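You operate a simulated robot arm through the tools that you are given. There is no shell and no other tool. Be economical: measure what you need, move in short steps, check, and stop when the job is done.

Carry out the task below with a simulated robot arm. There is one attempt and no reset: what you move stays moved.

## Task
Dry the damp tea leaf at 40 C and take it out.
Fine: heat off once the lamp turns green and before the drawer opens; dish on the blue tile; shut the drawer again.

Only the result counts: the job must be done as asked and must still hold three seconds after the hand-in. Knocking over, shifting, dropping, spilling or breaking anything else fails it.

## Robot
A 7-joint arm with a two-finger parallel gripper, hanging from a carriage that runs on a gantry, over the field with the corners [1.23, 0.108], [-1.07, 0.108], [-1.07, -1.172], [1.23, -1.172] (x, y) and turns from -297 to 391 degrees about z. Base frame: it is fixed where the carriage stands at the start and does not move with it; the origin is on the floor, on the carriage's upright axis, x ahead of it, y to its left, z up. Lengths are in m, angles in degrees, forces in N, time in s.
With the tool pointing down near the work surface it reaches from about 0.32 to 0.72 m from the robot's upright axis, wherever it stands. Its first joint turns from -143.0 to 143.0 degrees. Places, roughly: blue hood [0, 0, 0.9]; blue tile [0.6, 0, 0.9]; clamp knob [-1.4, -0.1, 0.9]; dryer [0.4, 0, 0.9]; dryer drawer [0.4, -0.1, 0.9]; grind dial [-0.4, -0.1, 1]; heat dial [0.5, 0, 1]; shaker switch [-1.3, -0.1, 0.9]; tapper lever [-0.8, -0.1, 1]; yellow button [0, -0.1, 0.9]. Payload 1.57 kg.
The tool frame sits at the grasp point between the pads (the TCP): z along the fingers, y along the line on which they close. The tips reach 0.03 m beyond it. The gripper opens to 0.11 m. The fingers are 0.024 m wide and 0.012 m thick; the gripper's body (0.048 by 0.112 m) begins 0.078 m behind the TCP.
Orientation is that of the tool frame in the base frame, as [roll, pitch, yaw] about the fixed x, y, z axes, in that order (R = Rz(yaw) Ry(pitch) Rx(roll)). With the fingers straight down and closing along the base's y, the tool's x points along the base's -x, its y along +y and its z along -z.

## Interface
- The arm moves only by the tool jog_arm. Its arguments are lists of equal length, an entry for each row: "offset": the shift along the tool's x, y, z in m, a list of three; "rotation": the turn, a rotation vector about the tool's x, y, z in degrees, a list of three; "hand": the closure in counts, from 0 (fully open) to 255 (shut). In form: {"offset": [[x, y, z], ...], "rotation": [[wx, wy, wz], ...], "hand": [hand, ...]}. A call has 1 to 20 rows; each row shifts and turns the commanded pose from where the row before left it, along the tool's axes as they then stand. A row lasts 0.2 s, in which the tool goes at most 0.05 m and 8.6 degrees; a call with a longer step from one row to the next is refused whole, and so is a gripper value outside its range. Where a pose cannot be reached the arm comes as near as it can. A force on the tool above 40 N (or 10 N above the force at the start of the call, whichever is more), or a blocked arm, ends the call early, and 0.2 s more pass. The fingers move at their own pace (about 0.045 m/s each) and stop on an object; they squeeze with about 42 N. The grip force told is the motor's: it shows also when the fingers shut on nothing. Time passes only in rows, and 0.2 s behind the last, so rows that do not move let the fingers close. The reply holds the time, the measured pose of the TCP, the force on the tool along the base axes, the opening and the grip force, in the units named above and with some noise, with the torque about the TCP (base axes, N m) and any sound that the robot's microphone picked up, and new pictures: "show" is both (left out), scene, wrist or none.
- Cameras (640 x 400 px; columns grow to the right, rows downward): "scene" is now at [0.2612, 0.0289, 1.8178]; the picture's right is [0.46, -0.89, 0.00], its down [-0.83, -0.43, -0.36] and it looks along [0.32, 0.17, -0.93] (base axes); focal length 214 px, centre (320, 200). "wrist" rides on the gripper at [0.07, 0.016, -0.141] in the tool frame; the picture's right is [-0.23, 0.97, 0.00], its down [-0.86, -0.20, -0.48] and it looks along [-0.47, -0.11, 0.88] (tool axes); focal length 222 px, centre (320, 200). There is no depth. A picture from a camera that has moved, and an enlarged one, comes with that camera's place and axes in the base frame and with its lens. The place of the scene camera against the robot may be out by one fixed shift of up to 0.025 m in any direction.
- slide_trunk(by): slides the trunk up (or, below 0, down) by that many m; the arm and the scene camera ride with it, the base frame stays. It gives what a move gives, with no picture.
- roll_base(legs): drives the robot by 1 to 6 legs, each [ahead, left, turn to the left] in m, m and degrees, along the robot's own axes; the way and the turn of a leg run together, so that a leg with both is an arc; at most 1.5 m and 180 degrees a leg. The arm and the cameras ride along, it lands a little off, and it stops where it bumps. It keeps to its track: a leg is cut to what the track allows. It gives what a move gives, and a new picture of the scene camera.
- turn_head(pan, tilt): turns the head with the scene camera to pan (to the left, within 155 degrees either way) and tilt (down, from -29 to 69), counted from straight ahead of the robot. It gives what a move gives, and a new picture of the scene camera.
- enlarge(camera, box): a new picture of the part [left, top, right, bottom] of that camera's present view, enlarged. The clock stands still meanwhile.
- finish_job(): hands the job in; it is judged then, once.

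Work in short steps. Places have to be worked out from the pictures, the camera data and where the tool is seen: move nearer, look again, correct. Check each grasp and each placing, and mend what went wrong. You have 120 turns and 260 pictures in all, those below and enlarged ones among them. Open the gripper and draw the arm clear of the work before you hand the job in, unless the task says otherwise; then end with one line.

The tools are called after ">>>" as a command line: name --argument value ..., lists and objects as JSON in quotes. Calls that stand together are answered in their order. jog_arm: Moves the arm, as the interface text tells. Its arguments: {"type":"object","properties":{"offset":{"type":"array","items":{"type":"array","items":{"type":"number"}}},"rotation":{"type":"array","items":{"type":"array","items":{"type":"number"}}},"hand":{"type":"array","items":{"type":"number"}},"show":{"type":"string","enum":["both","scene","wrist","none"]}},"required":["offset","rotation","hand"]} The other tools are called the same way: slide_trunk (by) slides the trunk up or down; roll_base (legs) drives the base; turn_head (pan, tilt) turns the head that bears the scene camera; enlarge (camera, box) takes an enlarged picture of a part of a camera's view; finish_job () hands the job in.

At the start:

```text
time_s: 0.0
eef_pos: [0.7856, -0.0532, 1.2675]
orientation: [179.9, 0.0, 180.0]
force: [0.1, -0.6, 0.0]
moment: [-0.01, -0.02, 0.0]
grip_width: 0.1099
gripper_force: 0.0
trunk travel left (down, up): [-0.525, 0.07]
robot x, y, heading: [0.0004, 0.001, -0.1]
head pan, tilt: [27.5, 68.8]
```

scene: 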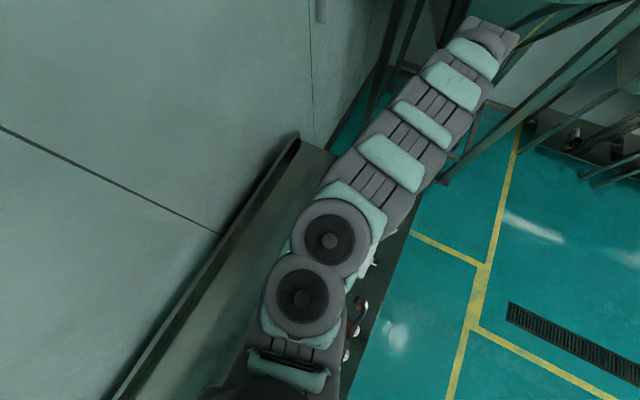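
wrist: 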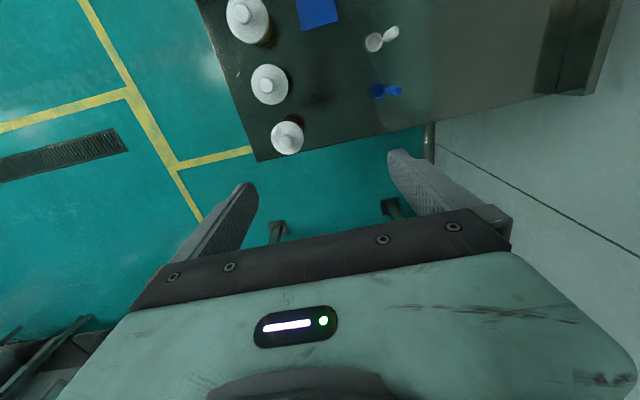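

The arm blocks the scene view. I drive back from the bench (right, -y) so that I can then turn to face it.

>>> roll_base --legs '[[0, -0.65, 0], [0.4, 0, 0]]'

>>> turn_head --pan 90 --tilt 40

```text
time_s: 5.8
eef_pos: [1.1883, -0.7195, 1.2673]
orientation: [-180.0, 0.0, 179.3]
force: [-0.5, -0.6, -0.1]
moment: [0.02, 0.01, -0.02]
grip_width: 0.1099
gripper_force: 0.0
trunk travel left (down, up): [-0.525, 0.07]
robot x, y, heading: [0.403, -0.6589, -0.9]
head pan, tilt: [27.5, 68.8]
camera scene: at [0.6646, -0.6312, 1.8178], right [0.45, -0.89, 0.0], down [-0.83, -0.42, -0.36], along [0.32, 0.16, -0.93], focal length 214 px, centre (320, 200)
```

scene: 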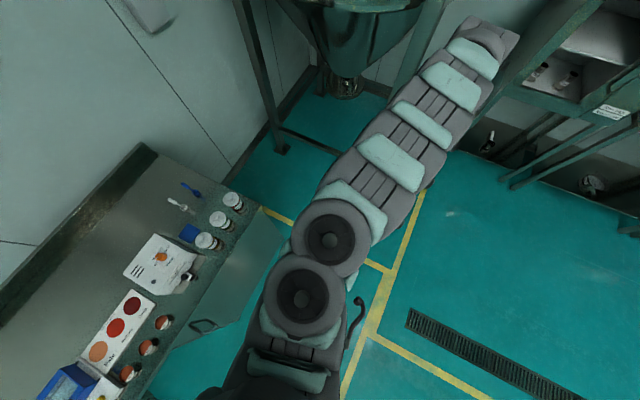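

```text
time_s: 7.1
eef_pos: [1.1878, -0.7191, 1.267]
orientation: [180.0, 0.0, 179.2]
force: [0.2, -0.7, 1.0]
moment: [0.01, 0.01, -0.03]
grip_width: 0.1102
gripper_force: 0.1
trunk travel left (down, up): [-0.525, 0.07]
robot x, y, heading: [0.4046, -0.6556, -0.6]
head pan, tilt: [90.0, 40.0]
camera scene: at [0.6158, -0.5715, 1.8539], right [1.0, -0.01, 0.0], down [-0.01, -0.64, -0.77], along [0.01, 0.77, -0.64], focal length 214 px, centre (320, 200)
```

scene: 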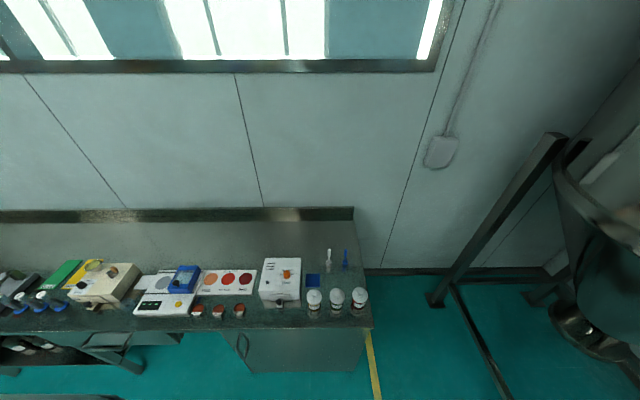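

Good view of the bench. I tilt down a bit and enlarge on the dryer.

>>> turn_head --pan 98 --tilt 60

>>> enlarge --camera "scene" --box '[200, 100, 420, 238]'

```text
time_s: 7.9
eef_pos: [1.1892, -0.7182, 1.2674]
orientation: [180.0, -0.1, 179.3]
force: [0.8, -0.3, -0.2]
moment: [-0.01, 0.04, 0.01]
grip_width: 0.11
gripper_force: 0.1
trunk travel left (down, up): [-0.525, 0.07]
robot x, y, heading: [0.4055, -0.6567, -0.6]
head pan, tilt: [98.0, 60.0]
camera scene: at [0.6062, -0.5903, 1.8273], right [0.99, 0.13, 0.0], down [0.11, -0.86, -0.5], along [-0.06, 0.5, -0.87], focal length 214 px, centre (320, 200)
```

scene: 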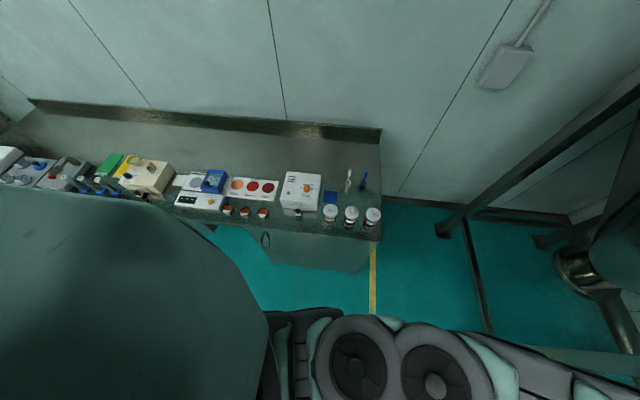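

```text
2.90 times, centred on (310, 169) of scene
camera zoom: at [0.6062, -0.5903, 1.8273], right [0.99, 0.13, 0.0], down [0.11, -0.86, -0.5], along [-0.06, 0.5, -0.87], focal length 622 px, centre (349, 290)
```

zoom: 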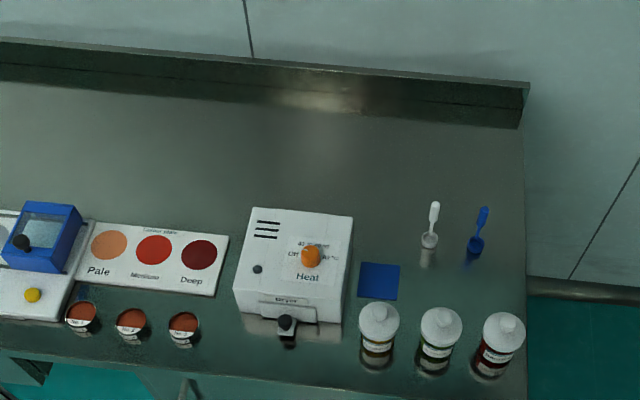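

I turn to face the bench; the arm stays at z 1.24 and above, clear of objects.

>>> roll_base --legs '[[0, 0, 90]]'

>>> turn_head --pan 0 --tilt 50

>>> jog_arm --offset '[[0, 0, 0]]' --rotation '[[0, 0, 0]]' --hand '[0]' --show "wrist"

```text
time_s: 12.1
eef_pos: [0.4725, 0.1259, 1.2684]
orientation: [180.0, 0.0, -91.1]
force: [-0.2, 0.5, -0.2]
moment: [-0.01, -0.01, -0.03]
grip_width: 0.11
gripper_force: 0.2
trunk travel left (down, up): [-0.525, 0.07]
robot x, y, heading: [0.4022, -0.6553, 88.7]
head pan, tilt: [98.0, 60.0]
camera scene: at [0.333, -0.4418, 1.8272], right [-0.12, 0.99, 0.0], down [0.86, 0.1, -0.5], along [-0.5, -0.06, -0.87], focal length 214 px, centre (320, 200)
```

scene: 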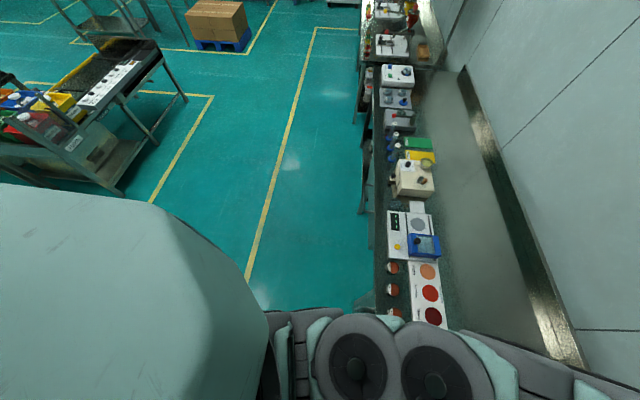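

```text
time_s: 13.9
eef_pos: [0.4716, 0.1275, 1.2676]
orientation: [180.0, 0.0, -91.2]
force: [0.3, 0.1, -0.3]
moment: [0.02, 0.01, -0.03]
grip_width: 0.1098
gripper_force: 0.1
trunk travel left (down, up): [-0.525, 0.07]
robot x, y, heading: [0.4045, -0.6556, 88.9]
head pan, tilt: [0.0, 50.0]
camera scene: at [0.4007, -0.3569, 1.8398], right [1.0, -0.02, 0.0], down [-0.02, -0.77, -0.64], along [0.01, 0.64, -0.77], focal length 214 px, centre (320, 200)
```

scene: 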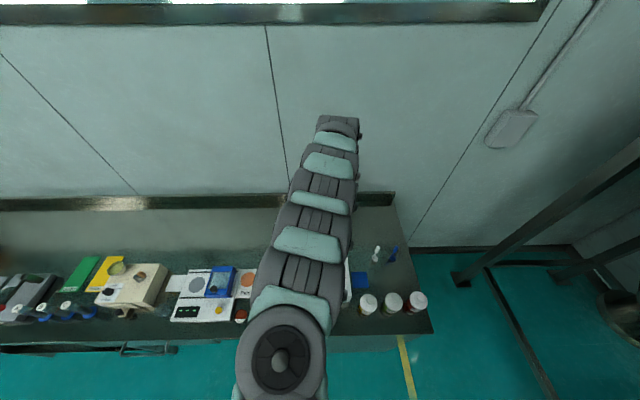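

```text
time_s: 14.3
eef_pos: [0.4731, 0.1277, 1.2678]
orientation: [-180.0, 0.0, -91.2]
force: [-0.3, -0.3, -0.4]
moment: [0.01, 0.01, 0.02]
grip_width: 0.1102
gripper_force: 0.0
trunk travel left (down, up): [-0.525, 0.07]
robot x, y, heading: [0.4036, -0.6582, 88.8]
head pan, tilt: [0.0, 50.0]
camera wrist: at [0.4538, 0.0582, 1.4077], right [-0.97, 0.25, 0.0], down [0.22, 0.85, 0.48], along [0.12, 0.46, -0.88], focal length 222 px, centre (320, 200)
```

wrist: 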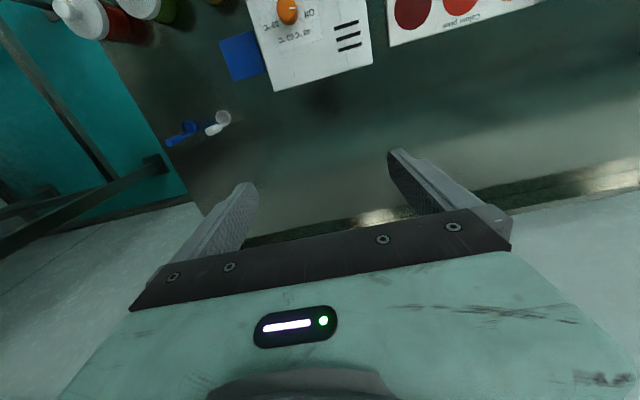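

I retract the arm toward the robot so the wrist camera looks onto the dryer.

>>> jog_arm --offset '[[0.05, 0, 0], [0.05, 0, 0], [0.05, 0, 0], [0.05, 0, 0], [0.05, 0, 0], [0.05, 0, 0], [0, 0, 0]]' --rotation '[[0, 0, 0], [0, 0, 0], [0, 0, 0], [0, 0, 0], [0, 0, 0], [0, 0, 0], [0, 0, 0]]' --hand '[0, 0, 0, 0, 0, 0, 0]'

```text
time_s: 15.9
eef_pos: [0.4769, 0.0547, 1.2701]
orientation: [180.0, -0.3, -91.2]
force: [-0.5, -0.3, 0.3]
moment: [-0.01, 0.0, 0.01]
grip_width: 0.1101
gripper_force: 0.1
out of reach, approached as far as the arm can: row 2, 3, 4, 5, 6
trunk travel left (down, up): [-0.525, 0.07]
robot x, y, heading: [0.4039, -0.6573, 88.9]
head pan, tilt: [0.0, 50.0]
camera scene: at [0.4007, -0.3568, 1.8398], right [1.0, -0.02, 0.0], down [-0.02, -0.77, -0.64], along [0.01, 0.64, -0.77], focal length 214 px, centre (320, 200)
camera wrist: at [0.4575, -0.0153, 1.4099], right [-0.97, 0.25, 0.0], down [0.22, 0.85, 0.48], along [0.12, 0.46, -0.88], focal length 222 px, centre (320, 200)
```

scene: 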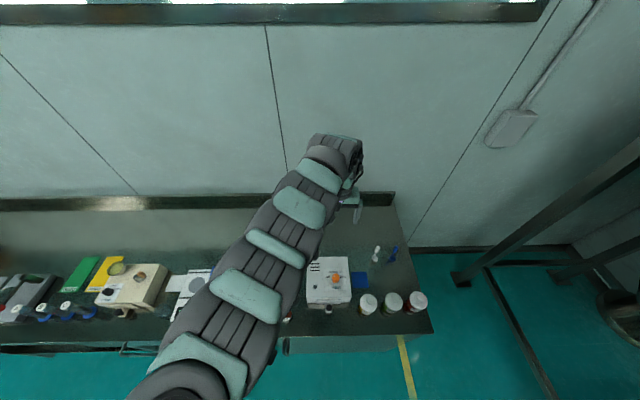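
wrist: 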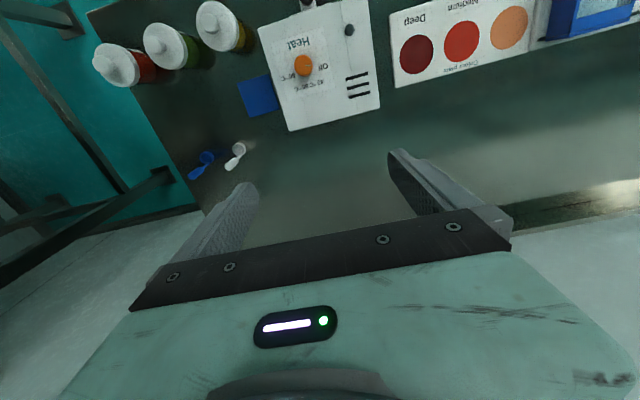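

The arm is near its inner limit at this height, so I back the carriage instead.

>>> roll_base --legs '[[-0.32, 0, 0]]'

>>> jog_arm --offset '[[0, 0, 0]]' --rotation '[[0, 0, 0]]' --hand '[0]' --show "wrist"

```text
time_s: 18.0
eef_pos: [0.4685, -0.2619, 1.2694]
orientation: [-180.0, -0.2, -91.0]
force: [-0.4, -0.2, -0.9]
moment: [-0.01, 0.01, 0.0]
grip_width: 0.11
gripper_force: 0.0
trunk travel left (down, up): [-0.525, 0.07]
robot x, y, heading: [0.4014, -0.972, 88.8]
head pan, tilt: [0.0, 50.0]
camera scene: at [0.394, -0.6732, 1.8398], right [1.0, -0.02, 0.0], down [-0.01, -0.77, -0.64], along [0.01, 0.64, -0.77], focal length 214 px, centre (320, 200)
```

scene: 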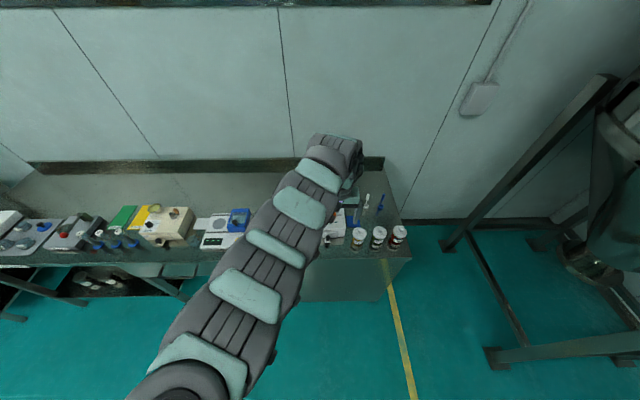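

```text
time_s: 18.4
eef_pos: [0.4673, -0.2632, 1.2694]
orientation: [180.0, -0.2, -91.0]
force: [0.0, 0.2, -0.5]
moment: [0.02, 0.03, 0.0]
grip_width: 0.11
gripper_force: 0.2
trunk travel left (down, up): [-0.525, 0.07]
robot x, y, heading: [0.3964, -0.9723, 88.6]
head pan, tilt: [0.0, 50.0]
camera wrist: at [0.4498, -0.3315, 1.4099], right [-0.97, 0.24, 0.0], down [0.22, 0.85, 0.48], along [0.12, 0.46, -0.88], focal length 222 px, centre (320, 200)
```

wrist: 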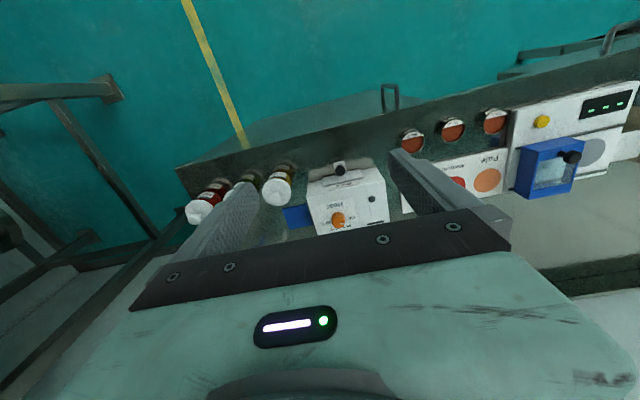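

Dial triangulates to about (0.480, -0.044, 0.972). I enlarge to see details.

>>> enlarge --camera "wrist" --box '[260, 130, 420, 250]'

>>> enlarge --camera "scene" --box '[300, 160, 430, 270]'

```text
3.33 times, centred on (340, 190) of wrist
camera zoom: at [0.4498, -0.3315, 1.4099], right [-0.97, 0.24, 0.0], down [0.22, 0.85, 0.48], along [0.12, 0.46, -0.88], focal length 740 px, centre (253, 233)
```

zoom: 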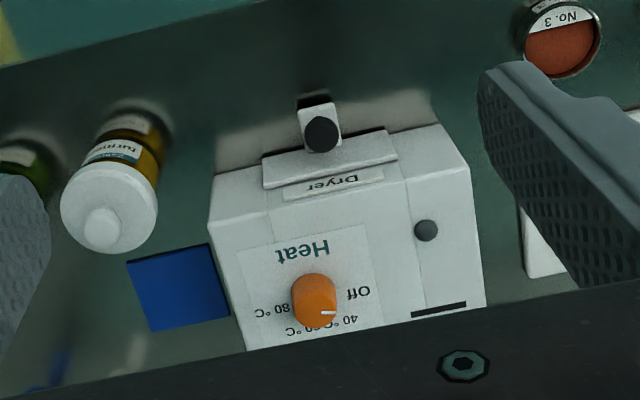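

```text
3.64 times, centred on (365, 215) of scene
camera zoom: at [0.394, -0.6732, 1.8398], right [1.0, -0.02, 0.0], down [-0.01, -0.77, -0.64], along [0.01, 0.64, -0.77], focal length 780 px, centre (156, 146)
```

zoom: 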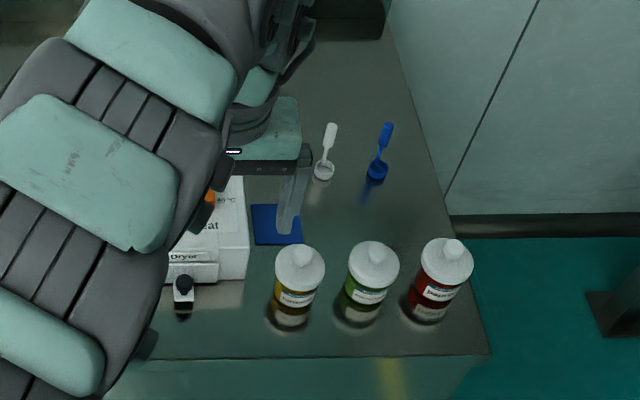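

The dial's stations run Off → 40 → 60 → 80 and it stands at Off. I drive forward again and then bring the tool down above the dial.

>>> roll_base --legs '[[0.32, 0, 0]]'

>>> jog_arm --offset '[[0, 0, 0.04], [0, 0, 0.04], [0.04, 0, 0.02], [0.04, 0, 0.02], [0, 0, 0]]' --rotation '[[0, 0, 0], [0, 0, 0], [0, 0, 0], [0, 0, 0], [0, 0, 0]]' --hand '[0, 0, 0, 0, 0]'

```text
time_s: 20.5
eef_pos: [0.4714, 0.0588, 1.27]
orientation: [-180.0, -0.2, -90.9]
force: [1.3, 0.7, 0.2]
moment: [0.0, -0.01, 0.04]
grip_width: 0.1096
gripper_force: 0.0
trunk travel left (down, up): [-0.525, 0.07]
robot x, y, heading: [0.4031, -0.6512, 88.9]
head pan, tilt: [0.0, 50.0]
camera scene: at [0.3987, -0.3518, 1.8398], right [1.0, -0.02, 0.0], down [-0.01, -0.77, -0.64], along [0.01, 0.64, -0.77], focal length 214 px, centre (320, 200)
```

scene: 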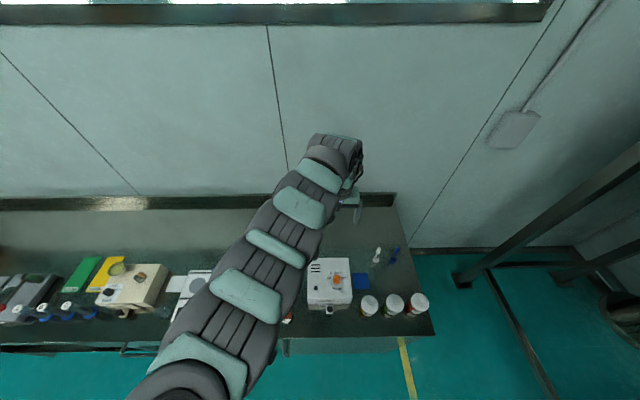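

```text
time_s: 21.7
eef_pos: [0.4784, 0.0316, 1.1306]
orientation: [180.0, -0.3, -90.9]
force: [0.5, 0.8, 0.2]
moment: [0.0, 0.0, -0.02]
grip_width: 0.1096
gripper_force: 0.0
out of reach, approached as far as the arm can: row 3, 4
trunk travel left (down, up): [-0.525, 0.07]
robot x, y, heading: [0.4019, -0.652, 89.4]
head pan, tilt: [0.0, 50.0]
camera scene: at [0.3987, -0.3518, 1.8398], right [1.0, -0.02, 0.0], down [-0.01, -0.77, -0.64], along [0.01, 0.64, -0.77], focal length 214 px, centre (320, 200)
camera wrist: at [0.4606, -0.0368, 1.2709], right [-0.97, 0.24, 0.0], down [0.21, 0.85, 0.47], along [0.12, 0.46, -0.88], focal length 222 px, centre (320, 200)
```

scene: 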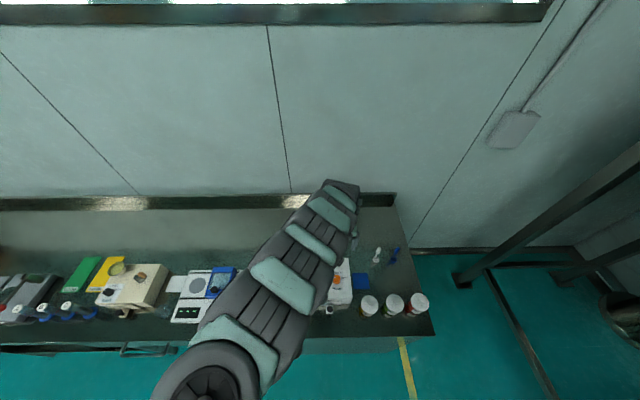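
wrist: 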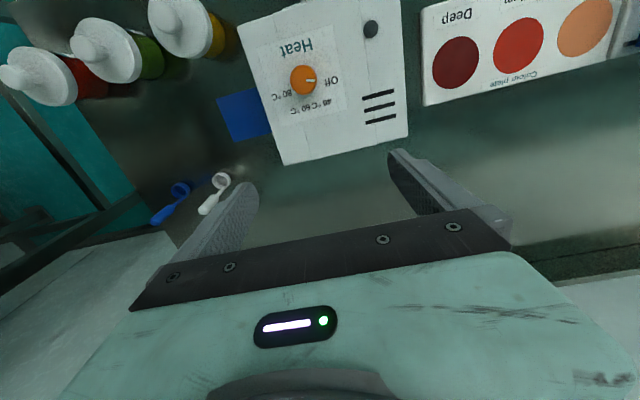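

The inner limit at this height is about 0.68 m from the axis. I raise the trunk fully and look at how far in the arm can go lower down.

>>> slide_trunk --by 0.07

>>> enlarge --camera "wrist" --box '[200, 0, 420, 170]'

>>> jog_arm --offset '[[0, 0, 0.04], [0.02, 0, 0.04], [0.03, 0, 0.02], [0.02, 0, 0.01], [0, 0, 0]]' --rotation '[[0, 0, 0], [0, 0, 0], [0, 0, 0], [0, 0, 0], [0, 0, 0]]' --hand '[0, 0, 0, 0, 0]' --show "wrist"

```text
time_s: 22.8
eef_pos: [0.4783, 0.031, 1.2001]
orientation: [180.0, -0.4, -91.0]
force: [-0.4, 0.3, 0.2]
moment: [0.01, 0.04, 0.0]
grip_width: 0.1101
gripper_force: 0.0
trunk travel left (down, up): [-0.595, 0.0]
robot x, y, heading: [0.4018, -0.6514, 89.2]
head pan, tilt: [0.0, 50.0]
```

```text
2.35 times, centred on (310, 85) of wrist
camera zoom: at [0.4606, -0.0369, 1.3409], right [-0.97, 0.24, 0.0], down [0.21, 0.86, 0.47], along [0.12, 0.46, -0.88], focal length 523 px, centre (344, 471)
```

zoom: 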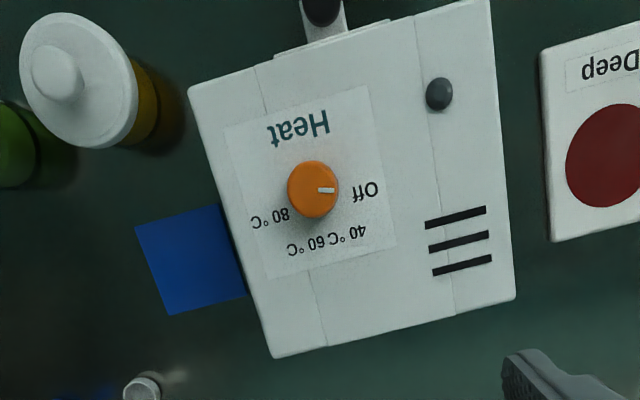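

```text
time_s: 24.0
eef_pos: [0.4757, -0.0393, 1.0909]
orientation: [-180.0, -0.4, -90.8]
force: [-0.1, 0.2, -0.3]
moment: [-0.03, 0.03, 0.0]
grip_width: 0.11
gripper_force: 0.2
trunk travel left (down, up): [-0.595, 0.0]
robot x, y, heading: [0.4036, -0.6495, 89.3]
head pan, tilt: [0.0, 50.0]
camera wrist: at [0.4579, -0.1072, 1.2306], right [-0.97, 0.24, 0.0], down [0.21, 0.85, 0.47], along [0.12, 0.46, -0.88], focal length 222 px, centre (320, 200)
```

wrist: 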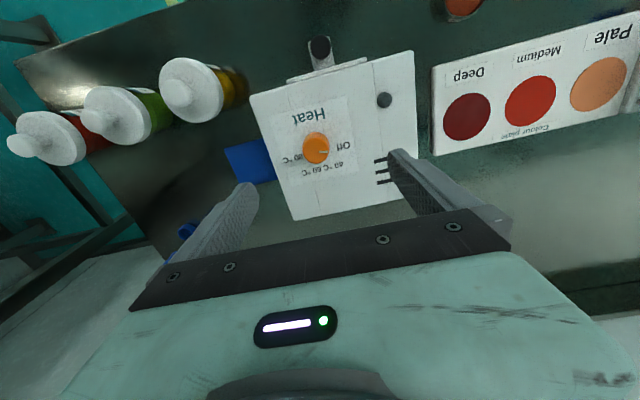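

Now nearly over the dial. I enlarge to see the dial, its height and lamp.

>>> enlarge --camera "wrist" --box '[240, 20, 430, 230]'

```text
1.90 times, centred on (335, 125) of wrist
camera zoom: at [0.4579, -0.1072, 1.2306], right [-0.97, 0.24, 0.0], down [0.21, 0.85, 0.47], along [0.12, 0.46, -0.88], focal length 423 px, centre (291, 343)
```

zoom: 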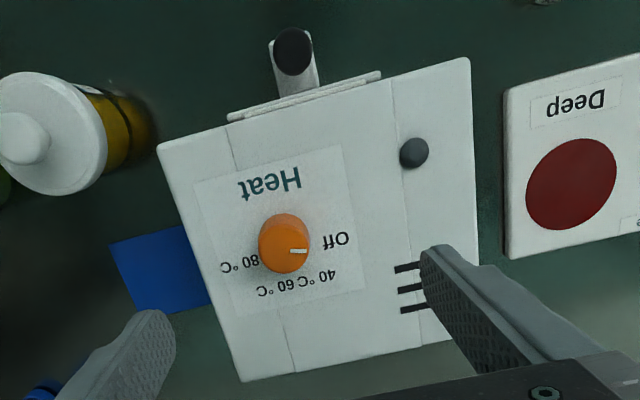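

The dial centre is ≈(0.479, -0.042), cap top ≈0.98, dryer top ≈0.96. I pre-rotate 25° counter-clockwise and lower so that the tips straddle the knob.

>>> jog_arm --offset '[[0.003, -0.003, 0], [0, 0, 0], [0, 0, 0], [0, 0, 0.04], [0, 0, 0.04], [0, 0, 0]]' --rotation '[[0, 0, -8.3], [0, 0, -8.3], [0, 0, -8.3], [0, 0, 0], [0, 0, 0], [0, 0, 0]]' --hand '[0, 0, 0, 60, 60, 60]' --show "wrist"

```text
time_s: 25.4
eef_pos: [0.4871, -0.0377, 1.0143]
orientation: [179.9, -0.4, -66.0]
force: [0.8, -0.1, 0.0]
moment: [-0.01, -0.01, -0.01]
grip_width: 0.0842
gripper_force: 0.0
out of reach, approached as far as the arm can: row 1
trunk travel left (down, up): [-0.595, 0.0]
robot x, y, heading: [0.4045, -0.653, 88.9]
head pan, tilt: [0.0, 50.0]
camera wrist: at [0.4998, -0.1062, 1.1545], right [-0.98, -0.19, 0.0], down [-0.16, 0.87, 0.47], along [-0.09, 0.46, -0.88], focal length 222 px, centre (320, 200)
```

wrist: 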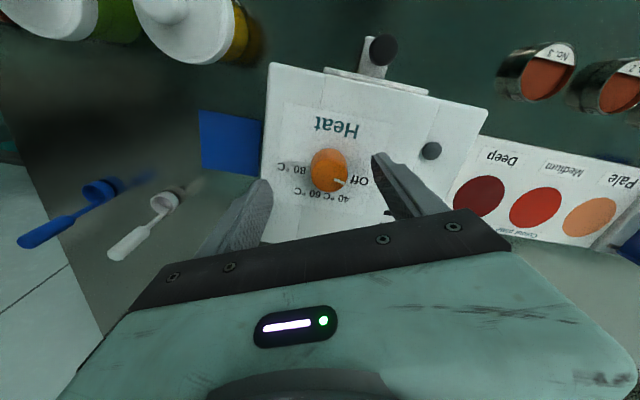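

Dial again reads (0.479, -0.044); the tool is at (0.487, -0.038). I correct sideways and lower to z≈0.995.

>>> jog_arm --offset '[[0.001, 0.009, 0], [0, 0, 0.018], [0, 0, 0]]' --rotation '[[0, 0, 0], [0, 0, 0], [0, 0, 0]]' --hand '[60, 60, 60]' --show "wrist"

```text
time_s: 26.2
eef_pos: [0.4786, -0.0401, 0.9961]
orientation: [179.8, -0.4, -66.0]
force: [0.5, -1.0, -0.9]
moment: [-0.01, -0.01, 0.02]
grip_width: 0.0843
gripper_force: 0.0
trunk travel left (down, up): [-0.595, 0.0]
robot x, y, heading: [0.4059, -0.6494, 89.1]
head pan, tilt: [0.0, 50.0]
camera wrist: at [0.4927, -0.11, 1.1372], right [-0.98, -0.19, 0.0], down [-0.16, 0.87, 0.47], along [-0.09, 0.46, -0.88], focal length 222 px, centre (320, 200)
```

wrist: 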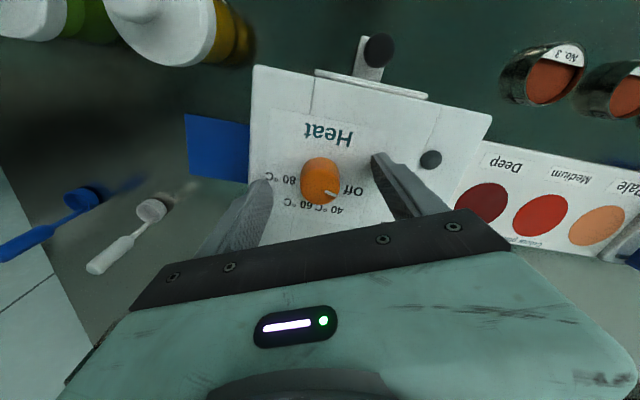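

Knob centre sits ~4 mm nearer; I shift and close.

>>> jog_arm --offset '[[0.003, 0.001, 0.002], [0, 0, 0], [0, 0, 0], [0, 0, 0], [0, 0, 0], [0, 0, 0]]' --rotation '[[0, 0, 0], [0, 0, 0], [0, 0, 0], [0, 0, 0], [0, 0, 0], [0, 0, 0]]' --hand '[60, 255, 255, 255, 255, 255]' --show "wrist"

>>> enlarge --camera "wrist" --box '[240, 100, 440, 230]'

```text
time_s: 27.6
eef_pos: [0.4807, -0.043, 0.9951]
orientation: [179.8, -0.3, -66.1]
force: [0.3, -5.9, 22.7]
moment: [0.23, 0.01, -0.01]
grip_width: 0.0316
gripper_force: 31.2
trunk travel left (down, up): [-0.595, 0.0]
robot x, y, heading: [0.4038, -0.6518, 89.1]
head pan, tilt: [0.0, 50.0]
camera wrist: at [0.4932, -0.1118, 1.1358], right [-0.98, -0.19, 0.0], down [-0.17, 0.87, 0.47], along [-0.09, 0.46, -0.88], focal length 222 px, centre (320, 200)
```

wrist: 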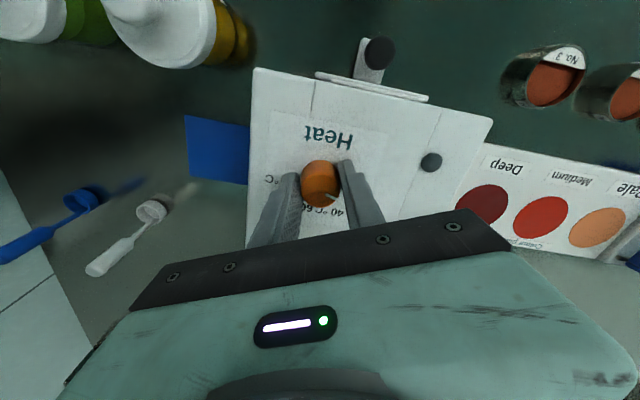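

```text
3.08 times, centred on (340, 165) of wrist
camera zoom: at [0.4932, -0.1118, 1.1358], right [-0.98, -0.19, 0.0], down [-0.17, 0.87, 0.47], along [-0.09, 0.46, -0.88], focal length 684 px, centre (258, 308)
```

zoom: 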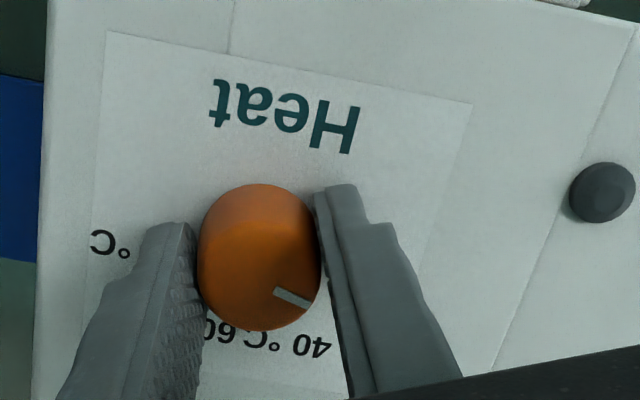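

Gripped (0.032 m), but the tips seem to press on the top (22 N). I lift 2 mm and turn clockwise by about 48°.

>>> jog_arm --offset '[[0, 0, -0.002], [0, 0, 0], [0, 0, 0], [0, 0, 0], [0, 0, 0], [0, 0, 0], [0, 0, 0], [0, 0, 0]]' --rotation '[[0, 0, 0], [0, 0, 8], [0, 0, 8], [0, 0, 8], [0, 0, 8], [0, 0, 8], [0, 0, 8], [0, 0, 0]]' --hand '[255, 255, 255, 255, 255, 255, 255, 255]' --show "wrist"

>>> enlarge --camera "wrist" --box '[240, 70, 440, 230]'

```text
time_s: 29.4
eef_pos: [0.479, -0.0433, 0.9965]
orientation: [-180.0, -0.4, -114.1]
force: [-2.8, 12.6, -17.3]
moment: [-0.21, 0.32, -0.02]
grip_width: 0.0313
gripper_force: 39.9
trunk travel left (down, up): [-0.595, 0.0]
robot x, y, heading: [0.402, -0.65, 89.0]
head pan, tilt: [0.0, 50.0]
camera wrist: at [0.4357, -0.0989, 1.1372], right [-0.8, 0.61, 0.0], down [0.53, 0.7, 0.47], along [0.29, 0.37, -0.88], focal length 222 px, centre (320, 200)
```

wrist: 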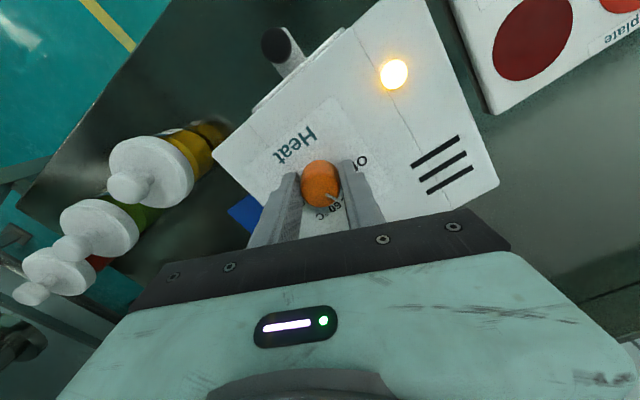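

```text
2.50 times, centred on (340, 150) of wrist
camera zoom: at [0.4357, -0.0989, 1.1372], right [-0.8, 0.61, 0.0], down [0.53, 0.7, 0.47], along [0.29, 0.37, -0.88], focal length 555 px, centre (270, 325)
```

zoom: 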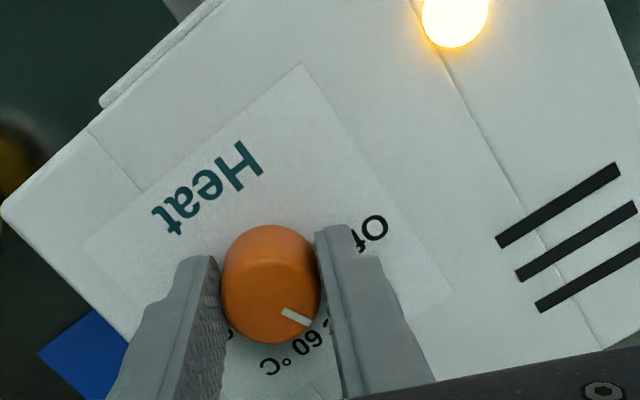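

The lamp is amber and the knob turned with the fingers. I open the fingers in place and check the pointer against "40 °C".

>>> jog_arm --offset '[[0, 0, 0], [0, 0, 0], [0, 0, -0.02], [0, 0, -0.03]]' --rotation '[[0, 0, 0], [0, 0, 0], [0, 0, 0], [0, 0, 0]]' --hand '[60, 60, 60, 60]' --show "wrist"

>>> enlarge --camera "wrist" --box '[220, 50, 440, 230]'

```text
time_s: 30.4
eef_pos: [0.4806, -0.0454, 1.0467]
orientation: [-179.8, -0.3, -113.9]
force: [0.2, -0.1, -1.1]
moment: [0.03, 0.01, 0.01]
grip_width: 0.0842
gripper_force: 0.0
trunk travel left (down, up): [-0.595, 0.0]
robot x, y, heading: [0.405, -0.6526, 89.0]
head pan, tilt: [0.0, 50.0]
camera wrist: at [0.437, -0.1005, 1.1872], right [-0.8, 0.6, 0.0], down [0.53, 0.7, 0.47], along [0.29, 0.38, -0.88], focal length 222 px, centre (320, 200)
```

wrist: 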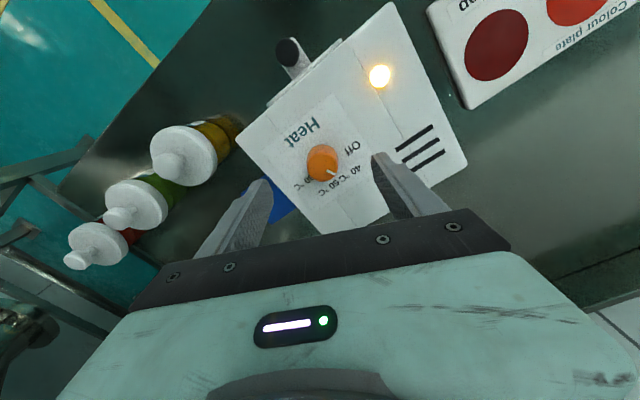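

```text
2.22 times, centred on (330, 140) of wrist
camera zoom: at [0.437, -0.1005, 1.1872], right [-0.8, 0.6, 0.0], down [0.53, 0.7, 0.47], along [0.29, 0.38, -0.88], focal length 494 px, centre (298, 333)
```

zoom: 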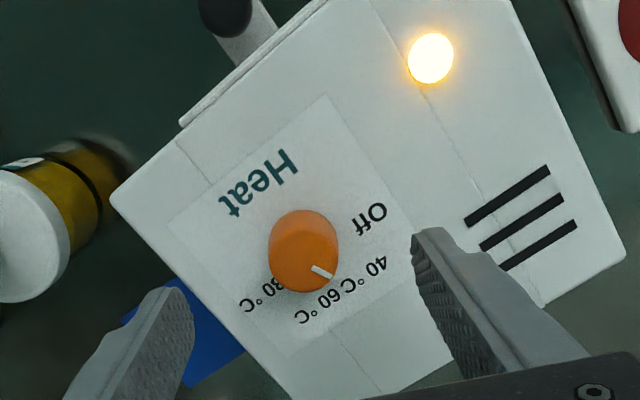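

Pointer is at the 40 °C mark. I lower again around the knob (open) and wait for the lamp.

>>> jog_arm --offset '[[0, 0, 0.03], [0, 0, 0.019], [0, 0, 0], [0, 0, 0], [0, 0, 0], [0, 0, 0], [0, 0, 0], [0, 0, 0], [0, 0, 0], [0, 0, 0], [0, 0, 0], [0, 0, 0], [0, 0, 0], [0, 0, 0], [0, 0, 0]]' --rotation '[[0, 0, 0], [0, 0, 0], [0, 0, 0], [0, 0, 0], [0, 0, 0], [0, 0, 0], [0, 0, 0], [0, 0, 0], [0, 0, 0], [0, 0, 0], [0, 0, 0], [0, 0, 0], [0, 0, 0], [0, 0, 0], [0, 0, 0]]' --hand '[60, 60, 60, 60, 60, 60, 60, 60, 60, 60, 60, 60, 60, 60, 60]' --show "wrist"

```text
time_s: 33.6
eef_pos: [0.4819, -0.0436, 0.997]
orientation: [-179.9, -0.4, -114.0]
force: [0.7, 0.4, 0.3]
moment: [0.01, -0.01, 0.04]
grip_width: 0.0843
gripper_force: 0.0
trunk travel left (down, up): [-0.595, 0.0]
robot x, y, heading: [0.4035, -0.6508, 89.2]
head pan, tilt: [0.0, 50.0]
camera wrist: at [0.4375, -0.0999, 1.1374], right [-0.8, 0.6, 0.0], down [0.53, 0.7, 0.47], along [0.29, 0.38, -0.88], focal length 222 px, centre (320, 200)
```

wrist: 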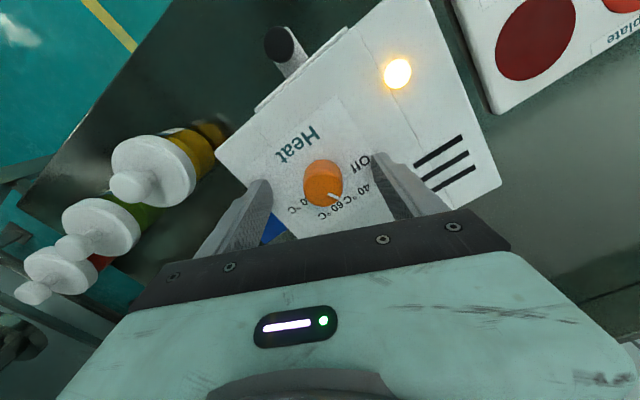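

Still amber. I wait on.

>>> jog_arm --offset '[[0, 0, 0], [0, 0, 0], [0, 0, 0], [0, 0, 0], [0, 0, 0], [0, 0, 0], [0, 0, 0], [0, 0, 0], [0, 0, 0], [0, 0, 0], [0, 0, 0], [0, 0, 0], [0, 0, 0], [0, 0, 0], [0, 0, 0], [0, 0, 0], [0, 0, 0], [0, 0, 0], [0, 0, 0], [0, 0, 0]]' --rotation '[[0, 0, 0], [0, 0, 0], [0, 0, 0], [0, 0, 0], [0, 0, 0], [0, 0, 0], [0, 0, 0], [0, 0, 0], [0, 0, 0], [0, 0, 0], [0, 0, 0], [0, 0, 0], [0, 0, 0], [0, 0, 0], [0, 0, 0], [0, 0, 0], [0, 0, 0], [0, 0, 0], [0, 0, 0], [0, 0, 0]]' --hand '[60, 60, 60, 60, 60, 60, 60, 60, 60, 60, 60, 60, 60, 60, 60, 60, 60, 60, 60, 60]' --show "wrist"

```text
time_s: 37.8
eef_pos: [0.4832, -0.0441, 0.9969]
orientation: [-179.9, -0.3, -114.1]
force: [0.4, 0.3, 0.2]
moment: [0.01, -0.01, -0.02]
grip_width: 0.0839
gripper_force: 0.0
trunk travel left (down, up): [-0.595, 0.0]
robot x, y, heading: [0.4024, -0.6486, 89.1]
head pan, tilt: [0.0, 50.0]
camera wrist: at [0.4375, -0.0999, 1.1374], right [-0.8, 0.6, 0.0], down [0.53, 0.7, 0.47], along [0.29, 0.38, -0.88], focal length 222 px, centre (320, 200)
```

wrist: 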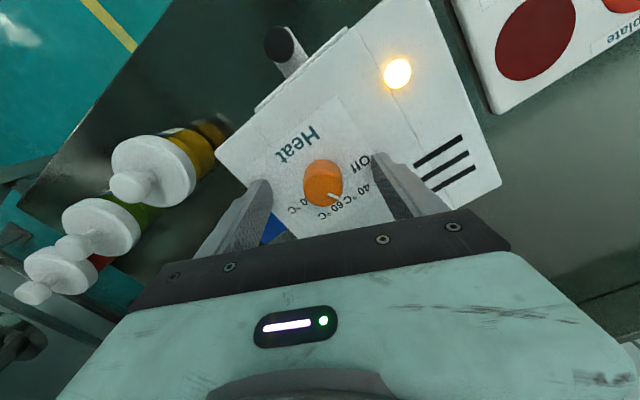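

Still amber; waiting further.

>>> jog_arm --offset '[[0, 0, 0], [0, 0, 0], [0, 0, 0], [0, 0, 0], [0, 0, 0], [0, 0, 0], [0, 0, 0], [0, 0, 0], [0, 0, 0], [0, 0, 0], [0, 0, 0], [0, 0, 0], [0, 0, 0], [0, 0, 0], [0, 0, 0], [0, 0, 0], [0, 0, 0], [0, 0, 0], [0, 0, 0], [0, 0, 0]]' --rotation '[[0, 0, 0], [0, 0, 0], [0, 0, 0], [0, 0, 0], [0, 0, 0], [0, 0, 0], [0, 0, 0], [0, 0, 0], [0, 0, 0], [0, 0, 0], [0, 0, 0], [0, 0, 0], [0, 0, 0], [0, 0, 0], [0, 0, 0], [0, 0, 0], [0, 0, 0], [0, 0, 0], [0, 0, 0], [0, 0, 0]]' --hand '[60, 60, 60, 60, 60, 60, 60, 60, 60, 60, 60, 60, 60, 60, 60, 60, 60, 60, 60, 60]' --show "wrist"

```text
time_s: 42.0
eef_pos: [0.4813, -0.0449, 0.9962]
orientation: [-179.9, -0.4, -114.1]
force: [-0.6, 1.3, 0.4]
moment: [0.0, -0.02, 0.02]
grip_width: 0.0843
gripper_force: 0.1
trunk travel left (down, up): [-0.595, 0.0]
robot x, y, heading: [0.4034, -0.6531, 89.1]
head pan, tilt: [0.0, 50.0]
camera wrist: at [0.4375, -0.0999, 1.1374], right [-0.8, 0.6, 0.0], down [0.53, 0.7, 0.47], along [0.29, 0.38, -0.88], focal length 222 px, centre (320, 200)
```

wrist: 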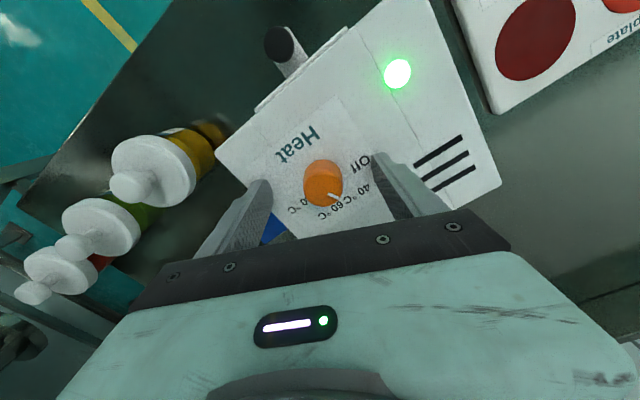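

Green. I grip the knob and turn it back 48° to Off.

>>> jog_arm --offset '[[0, 0, 0], [0, 0, 0], [0, 0, 0], [0, 0, 0], [0, 0, 0], [0, 0, 0], [0, 0, 0], [0, 0, 0], [0, 0, 0], [0, 0, 0], [0, 0, 0], [0, 0, 0]]' --rotation '[[0, 0, 0], [0, 0, 0], [0, 0, 0], [0, 0, 0], [0, 0, -8], [0, 0, -8], [0, 0, -8], [0, 0, -8], [0, 0, -8], [0, 0, -8], [0, 0, -1], [0, 0, 0]]' --hand '[255, 255, 255, 255, 255, 255, 255, 255, 255, 255, 255, 255]' --show "wrist"

>>> jog_arm --offset '[[0, 0, 0], [0, 0, 0], [0, 0, 0], [0, 0, -0.03], [0, 0, -0.03], [0, 0, 0]]' --rotation '[[0, 0, 0], [0, 0, 0], [0, 0, 0], [0, 0, 0], [0, 0, 0], [0, 0, 0]]' --hand '[60, 60, 60, 60, 60, 60]' --show "wrist"

>>> enlarge --camera "wrist" --box '[220, 50, 460, 230]'

```text
time_s: 44.6
eef_pos: [0.4812, -0.0445, 0.9982]
orientation: [180.0, -0.3, -65.0]
force: [3.2, 11.8, -22.5]
moment: [0.35, -0.05, -0.02]
grip_width: 0.0311
gripper_force: 40.3
trunk travel left (down, up): [-0.595, 0.0]
robot x, y, heading: [0.4013, -0.6533, 89.0]
head pan, tilt: [0.0, 50.0]
camera wrist: at [0.4946, -0.1123, 1.1379], right [-0.98, -0.21, 0.0], down [-0.18, 0.86, 0.47], along [-0.1, 0.46, -0.88], focal length 222 px, centre (320, 200)
```

wrist: 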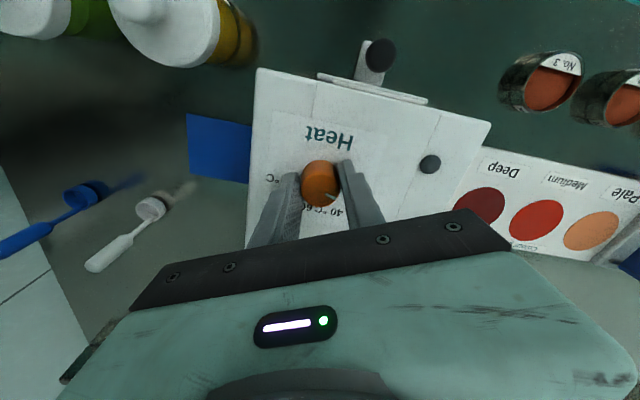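

```text
time_s: 46.0
eef_pos: [0.4799, -0.0444, 1.0585]
orientation: [179.9, -0.4, -65.0]
force: [-0.5, -0.8, 1.2]
moment: [0.01, 0.0, -0.01]
grip_width: 0.0843
gripper_force: 0.0
trunk travel left (down, up): [-0.595, 0.0]
robot x, y, heading: [0.4017, -0.649, 89.2]
head pan, tilt: [0.0, 50.0]
camera wrist: at [0.4947, -0.1122, 1.1994], right [-0.98, -0.21, 0.0], down [-0.18, 0.86, 0.47], along [-0.1, 0.46, -0.88], focal length 222 px, centre (320, 200)
```

wrist: 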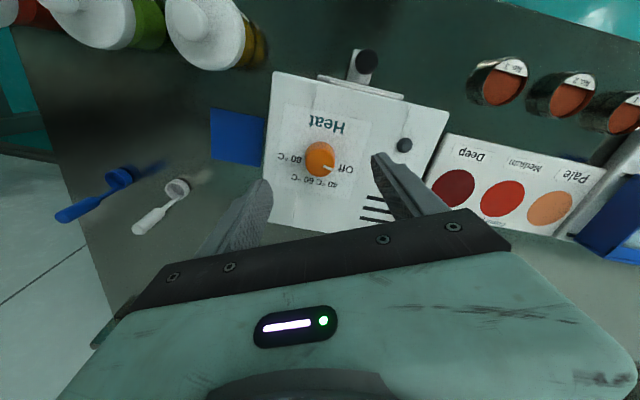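

```text
2.22 times, centred on (340, 140) of wrist
camera zoom: at [0.4947, -0.1122, 1.1994], right [-0.98, -0.21, 0.0], down [-0.18, 0.86, 0.47], along [-0.1, 0.46, -0.88], focal length 494 px, centre (276, 333)
```

zoom: 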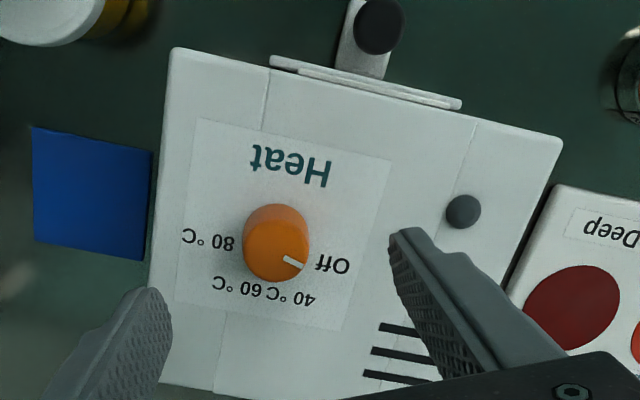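

Dial is at Off and the lamp is out. Drawer knob triangulates to ≈(0.450, -0.142, 0.917). I move over it and square the hand.

>>> jog_arm --offset '[[0.025, 0.023, 0], [0.025, 0.023, 0], [0.026, 0.023, 0], [0, 0, 0], [0, 0, 0], [0, 0, 0], [0, 0, 0]]' --rotation '[[0, 0, 0], [0, 0, 0], [0, 0, 0], [0, 0, 8.3], [0, 0, 8.3], [0, 0, 8.4], [0, 0, 0]]' --hand '[60, 60, 60, 60, 60, 60, 60]' --show "wrist"

>>> enlarge --camera "wrist" --box '[220, 50, 460, 230]'

```text
time_s: 47.6
eef_pos: [0.476, -0.0552, 1.0576]
orientation: [-179.9, -0.5, -90.1]
force: [0.2, -0.1, 0.1]
moment: [-0.02, -0.01, -0.02]
grip_width: 0.0844
gripper_force: 0.0
out of reach, approached as far as the arm can: row 1, 2, 3
trunk travel left (down, up): [-0.595, 0.0]
robot x, y, heading: [0.4017, -0.6519, 89.0]
head pan, tilt: [0.0, 50.0]
camera wrist: at [0.4605, -0.1236, 1.1989], right [-0.97, 0.23, 0.0], down [0.2, 0.86, 0.47], along [0.11, 0.46, -0.88], focal length 222 px, centre (320, 200)
```

wrist: 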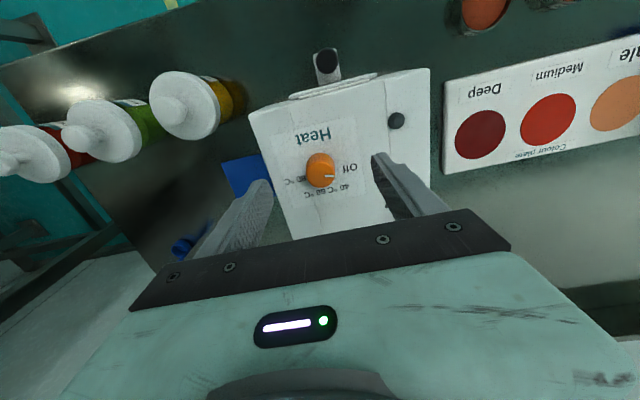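

```text
2.22 times, centred on (340, 140) of wrist
camera zoom: at [0.4605, -0.1236, 1.1989], right [-0.97, 0.23, 0.0], down [0.2, 0.86, 0.47], along [0.11, 0.46, -0.88], focal length 494 px, centre (276, 333)
```

zoom: 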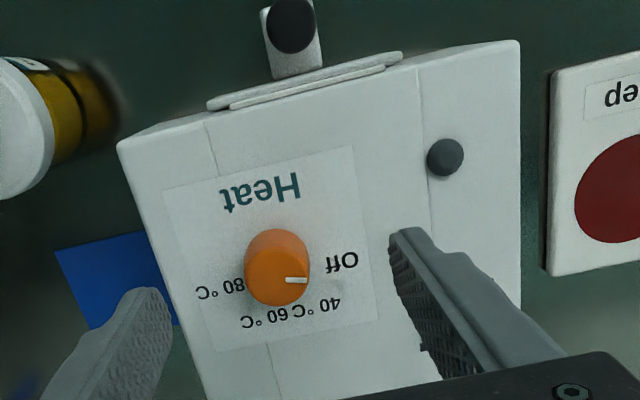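

Too close for this height. I back the carriage 0.12 m and shift it left 0.026 m.

>>> roll_base --legs '[[-0.12, 0.026, 0]]'

>>> jog_arm --offset '[[0, 0, 0]]' --rotation '[[0, 0, 0]]' --hand '[60]' --show "wrist"

>>> enlarge --camera "wrist" --box '[220, 50, 460, 230]'

```text
time_s: 48.9
eef_pos: [0.4509, -0.1704, 1.0583]
orientation: [-180.0, -0.4, -90.0]
force: [0.0, -0.7, -0.3]
moment: [0.0, 0.01, 0.02]
grip_width: 0.0844
gripper_force: 0.2
trunk travel left (down, up): [-0.595, 0.0]
robot x, y, heading: [0.3771, -0.7675, 89.0]
head pan, tilt: [0.0, 50.0]
camera scene: at [0.3713, -0.4676, 1.9098], right [1.0, -0.02, 0.0], down [-0.01, -0.77, -0.64], along [0.01, 0.64, -0.77], focal length 214 px, centre (320, 200)
```

scene: 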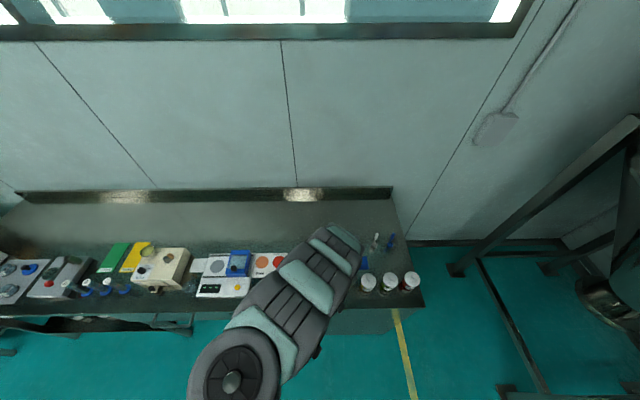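

```text
time_s: 49.2
eef_pos: [0.4516, -0.1708, 1.0585]
orientation: [179.8, -0.5, -90.1]
force: [-0.4, 0.3, 0.1]
moment: [-0.01, 0.02, 0.01]
grip_width: 0.0844
gripper_force: 0.0
trunk travel left (down, up): [-0.595, 0.0]
robot x, y, heading: [0.3742, -0.7687, 89.2]
head pan, tilt: [0.0, 50.0]
camera wrist: at [0.4335, -0.2395, 1.199], right [-0.97, 0.23, 0.0], down [0.2, 0.86, 0.47], along [0.11, 0.46, -0.88], focal length 222 px, centre (320, 200)
```

wrist: 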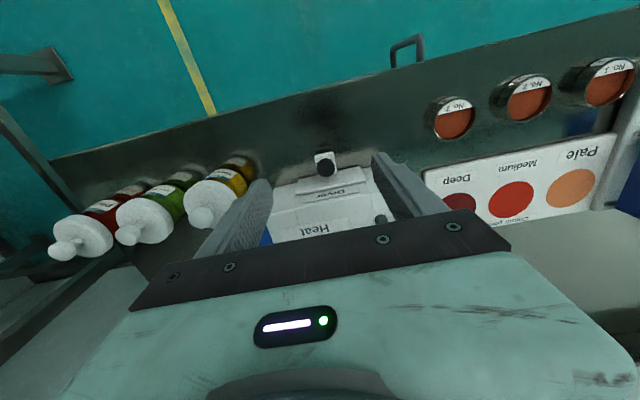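

```text
2.22 times, centred on (340, 140) of wrist
camera zoom: at [0.4335, -0.2395, 1.199], right [-0.97, 0.23, 0.0], down [0.2, 0.86, 0.47], along [0.11, 0.46, -0.88], focal length 494 px, centre (276, 333)
```

zoom: 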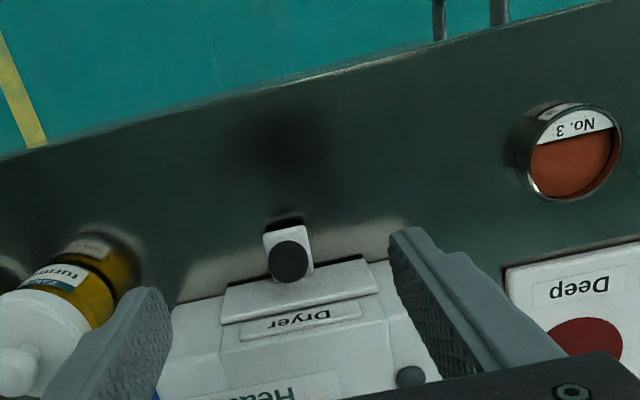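

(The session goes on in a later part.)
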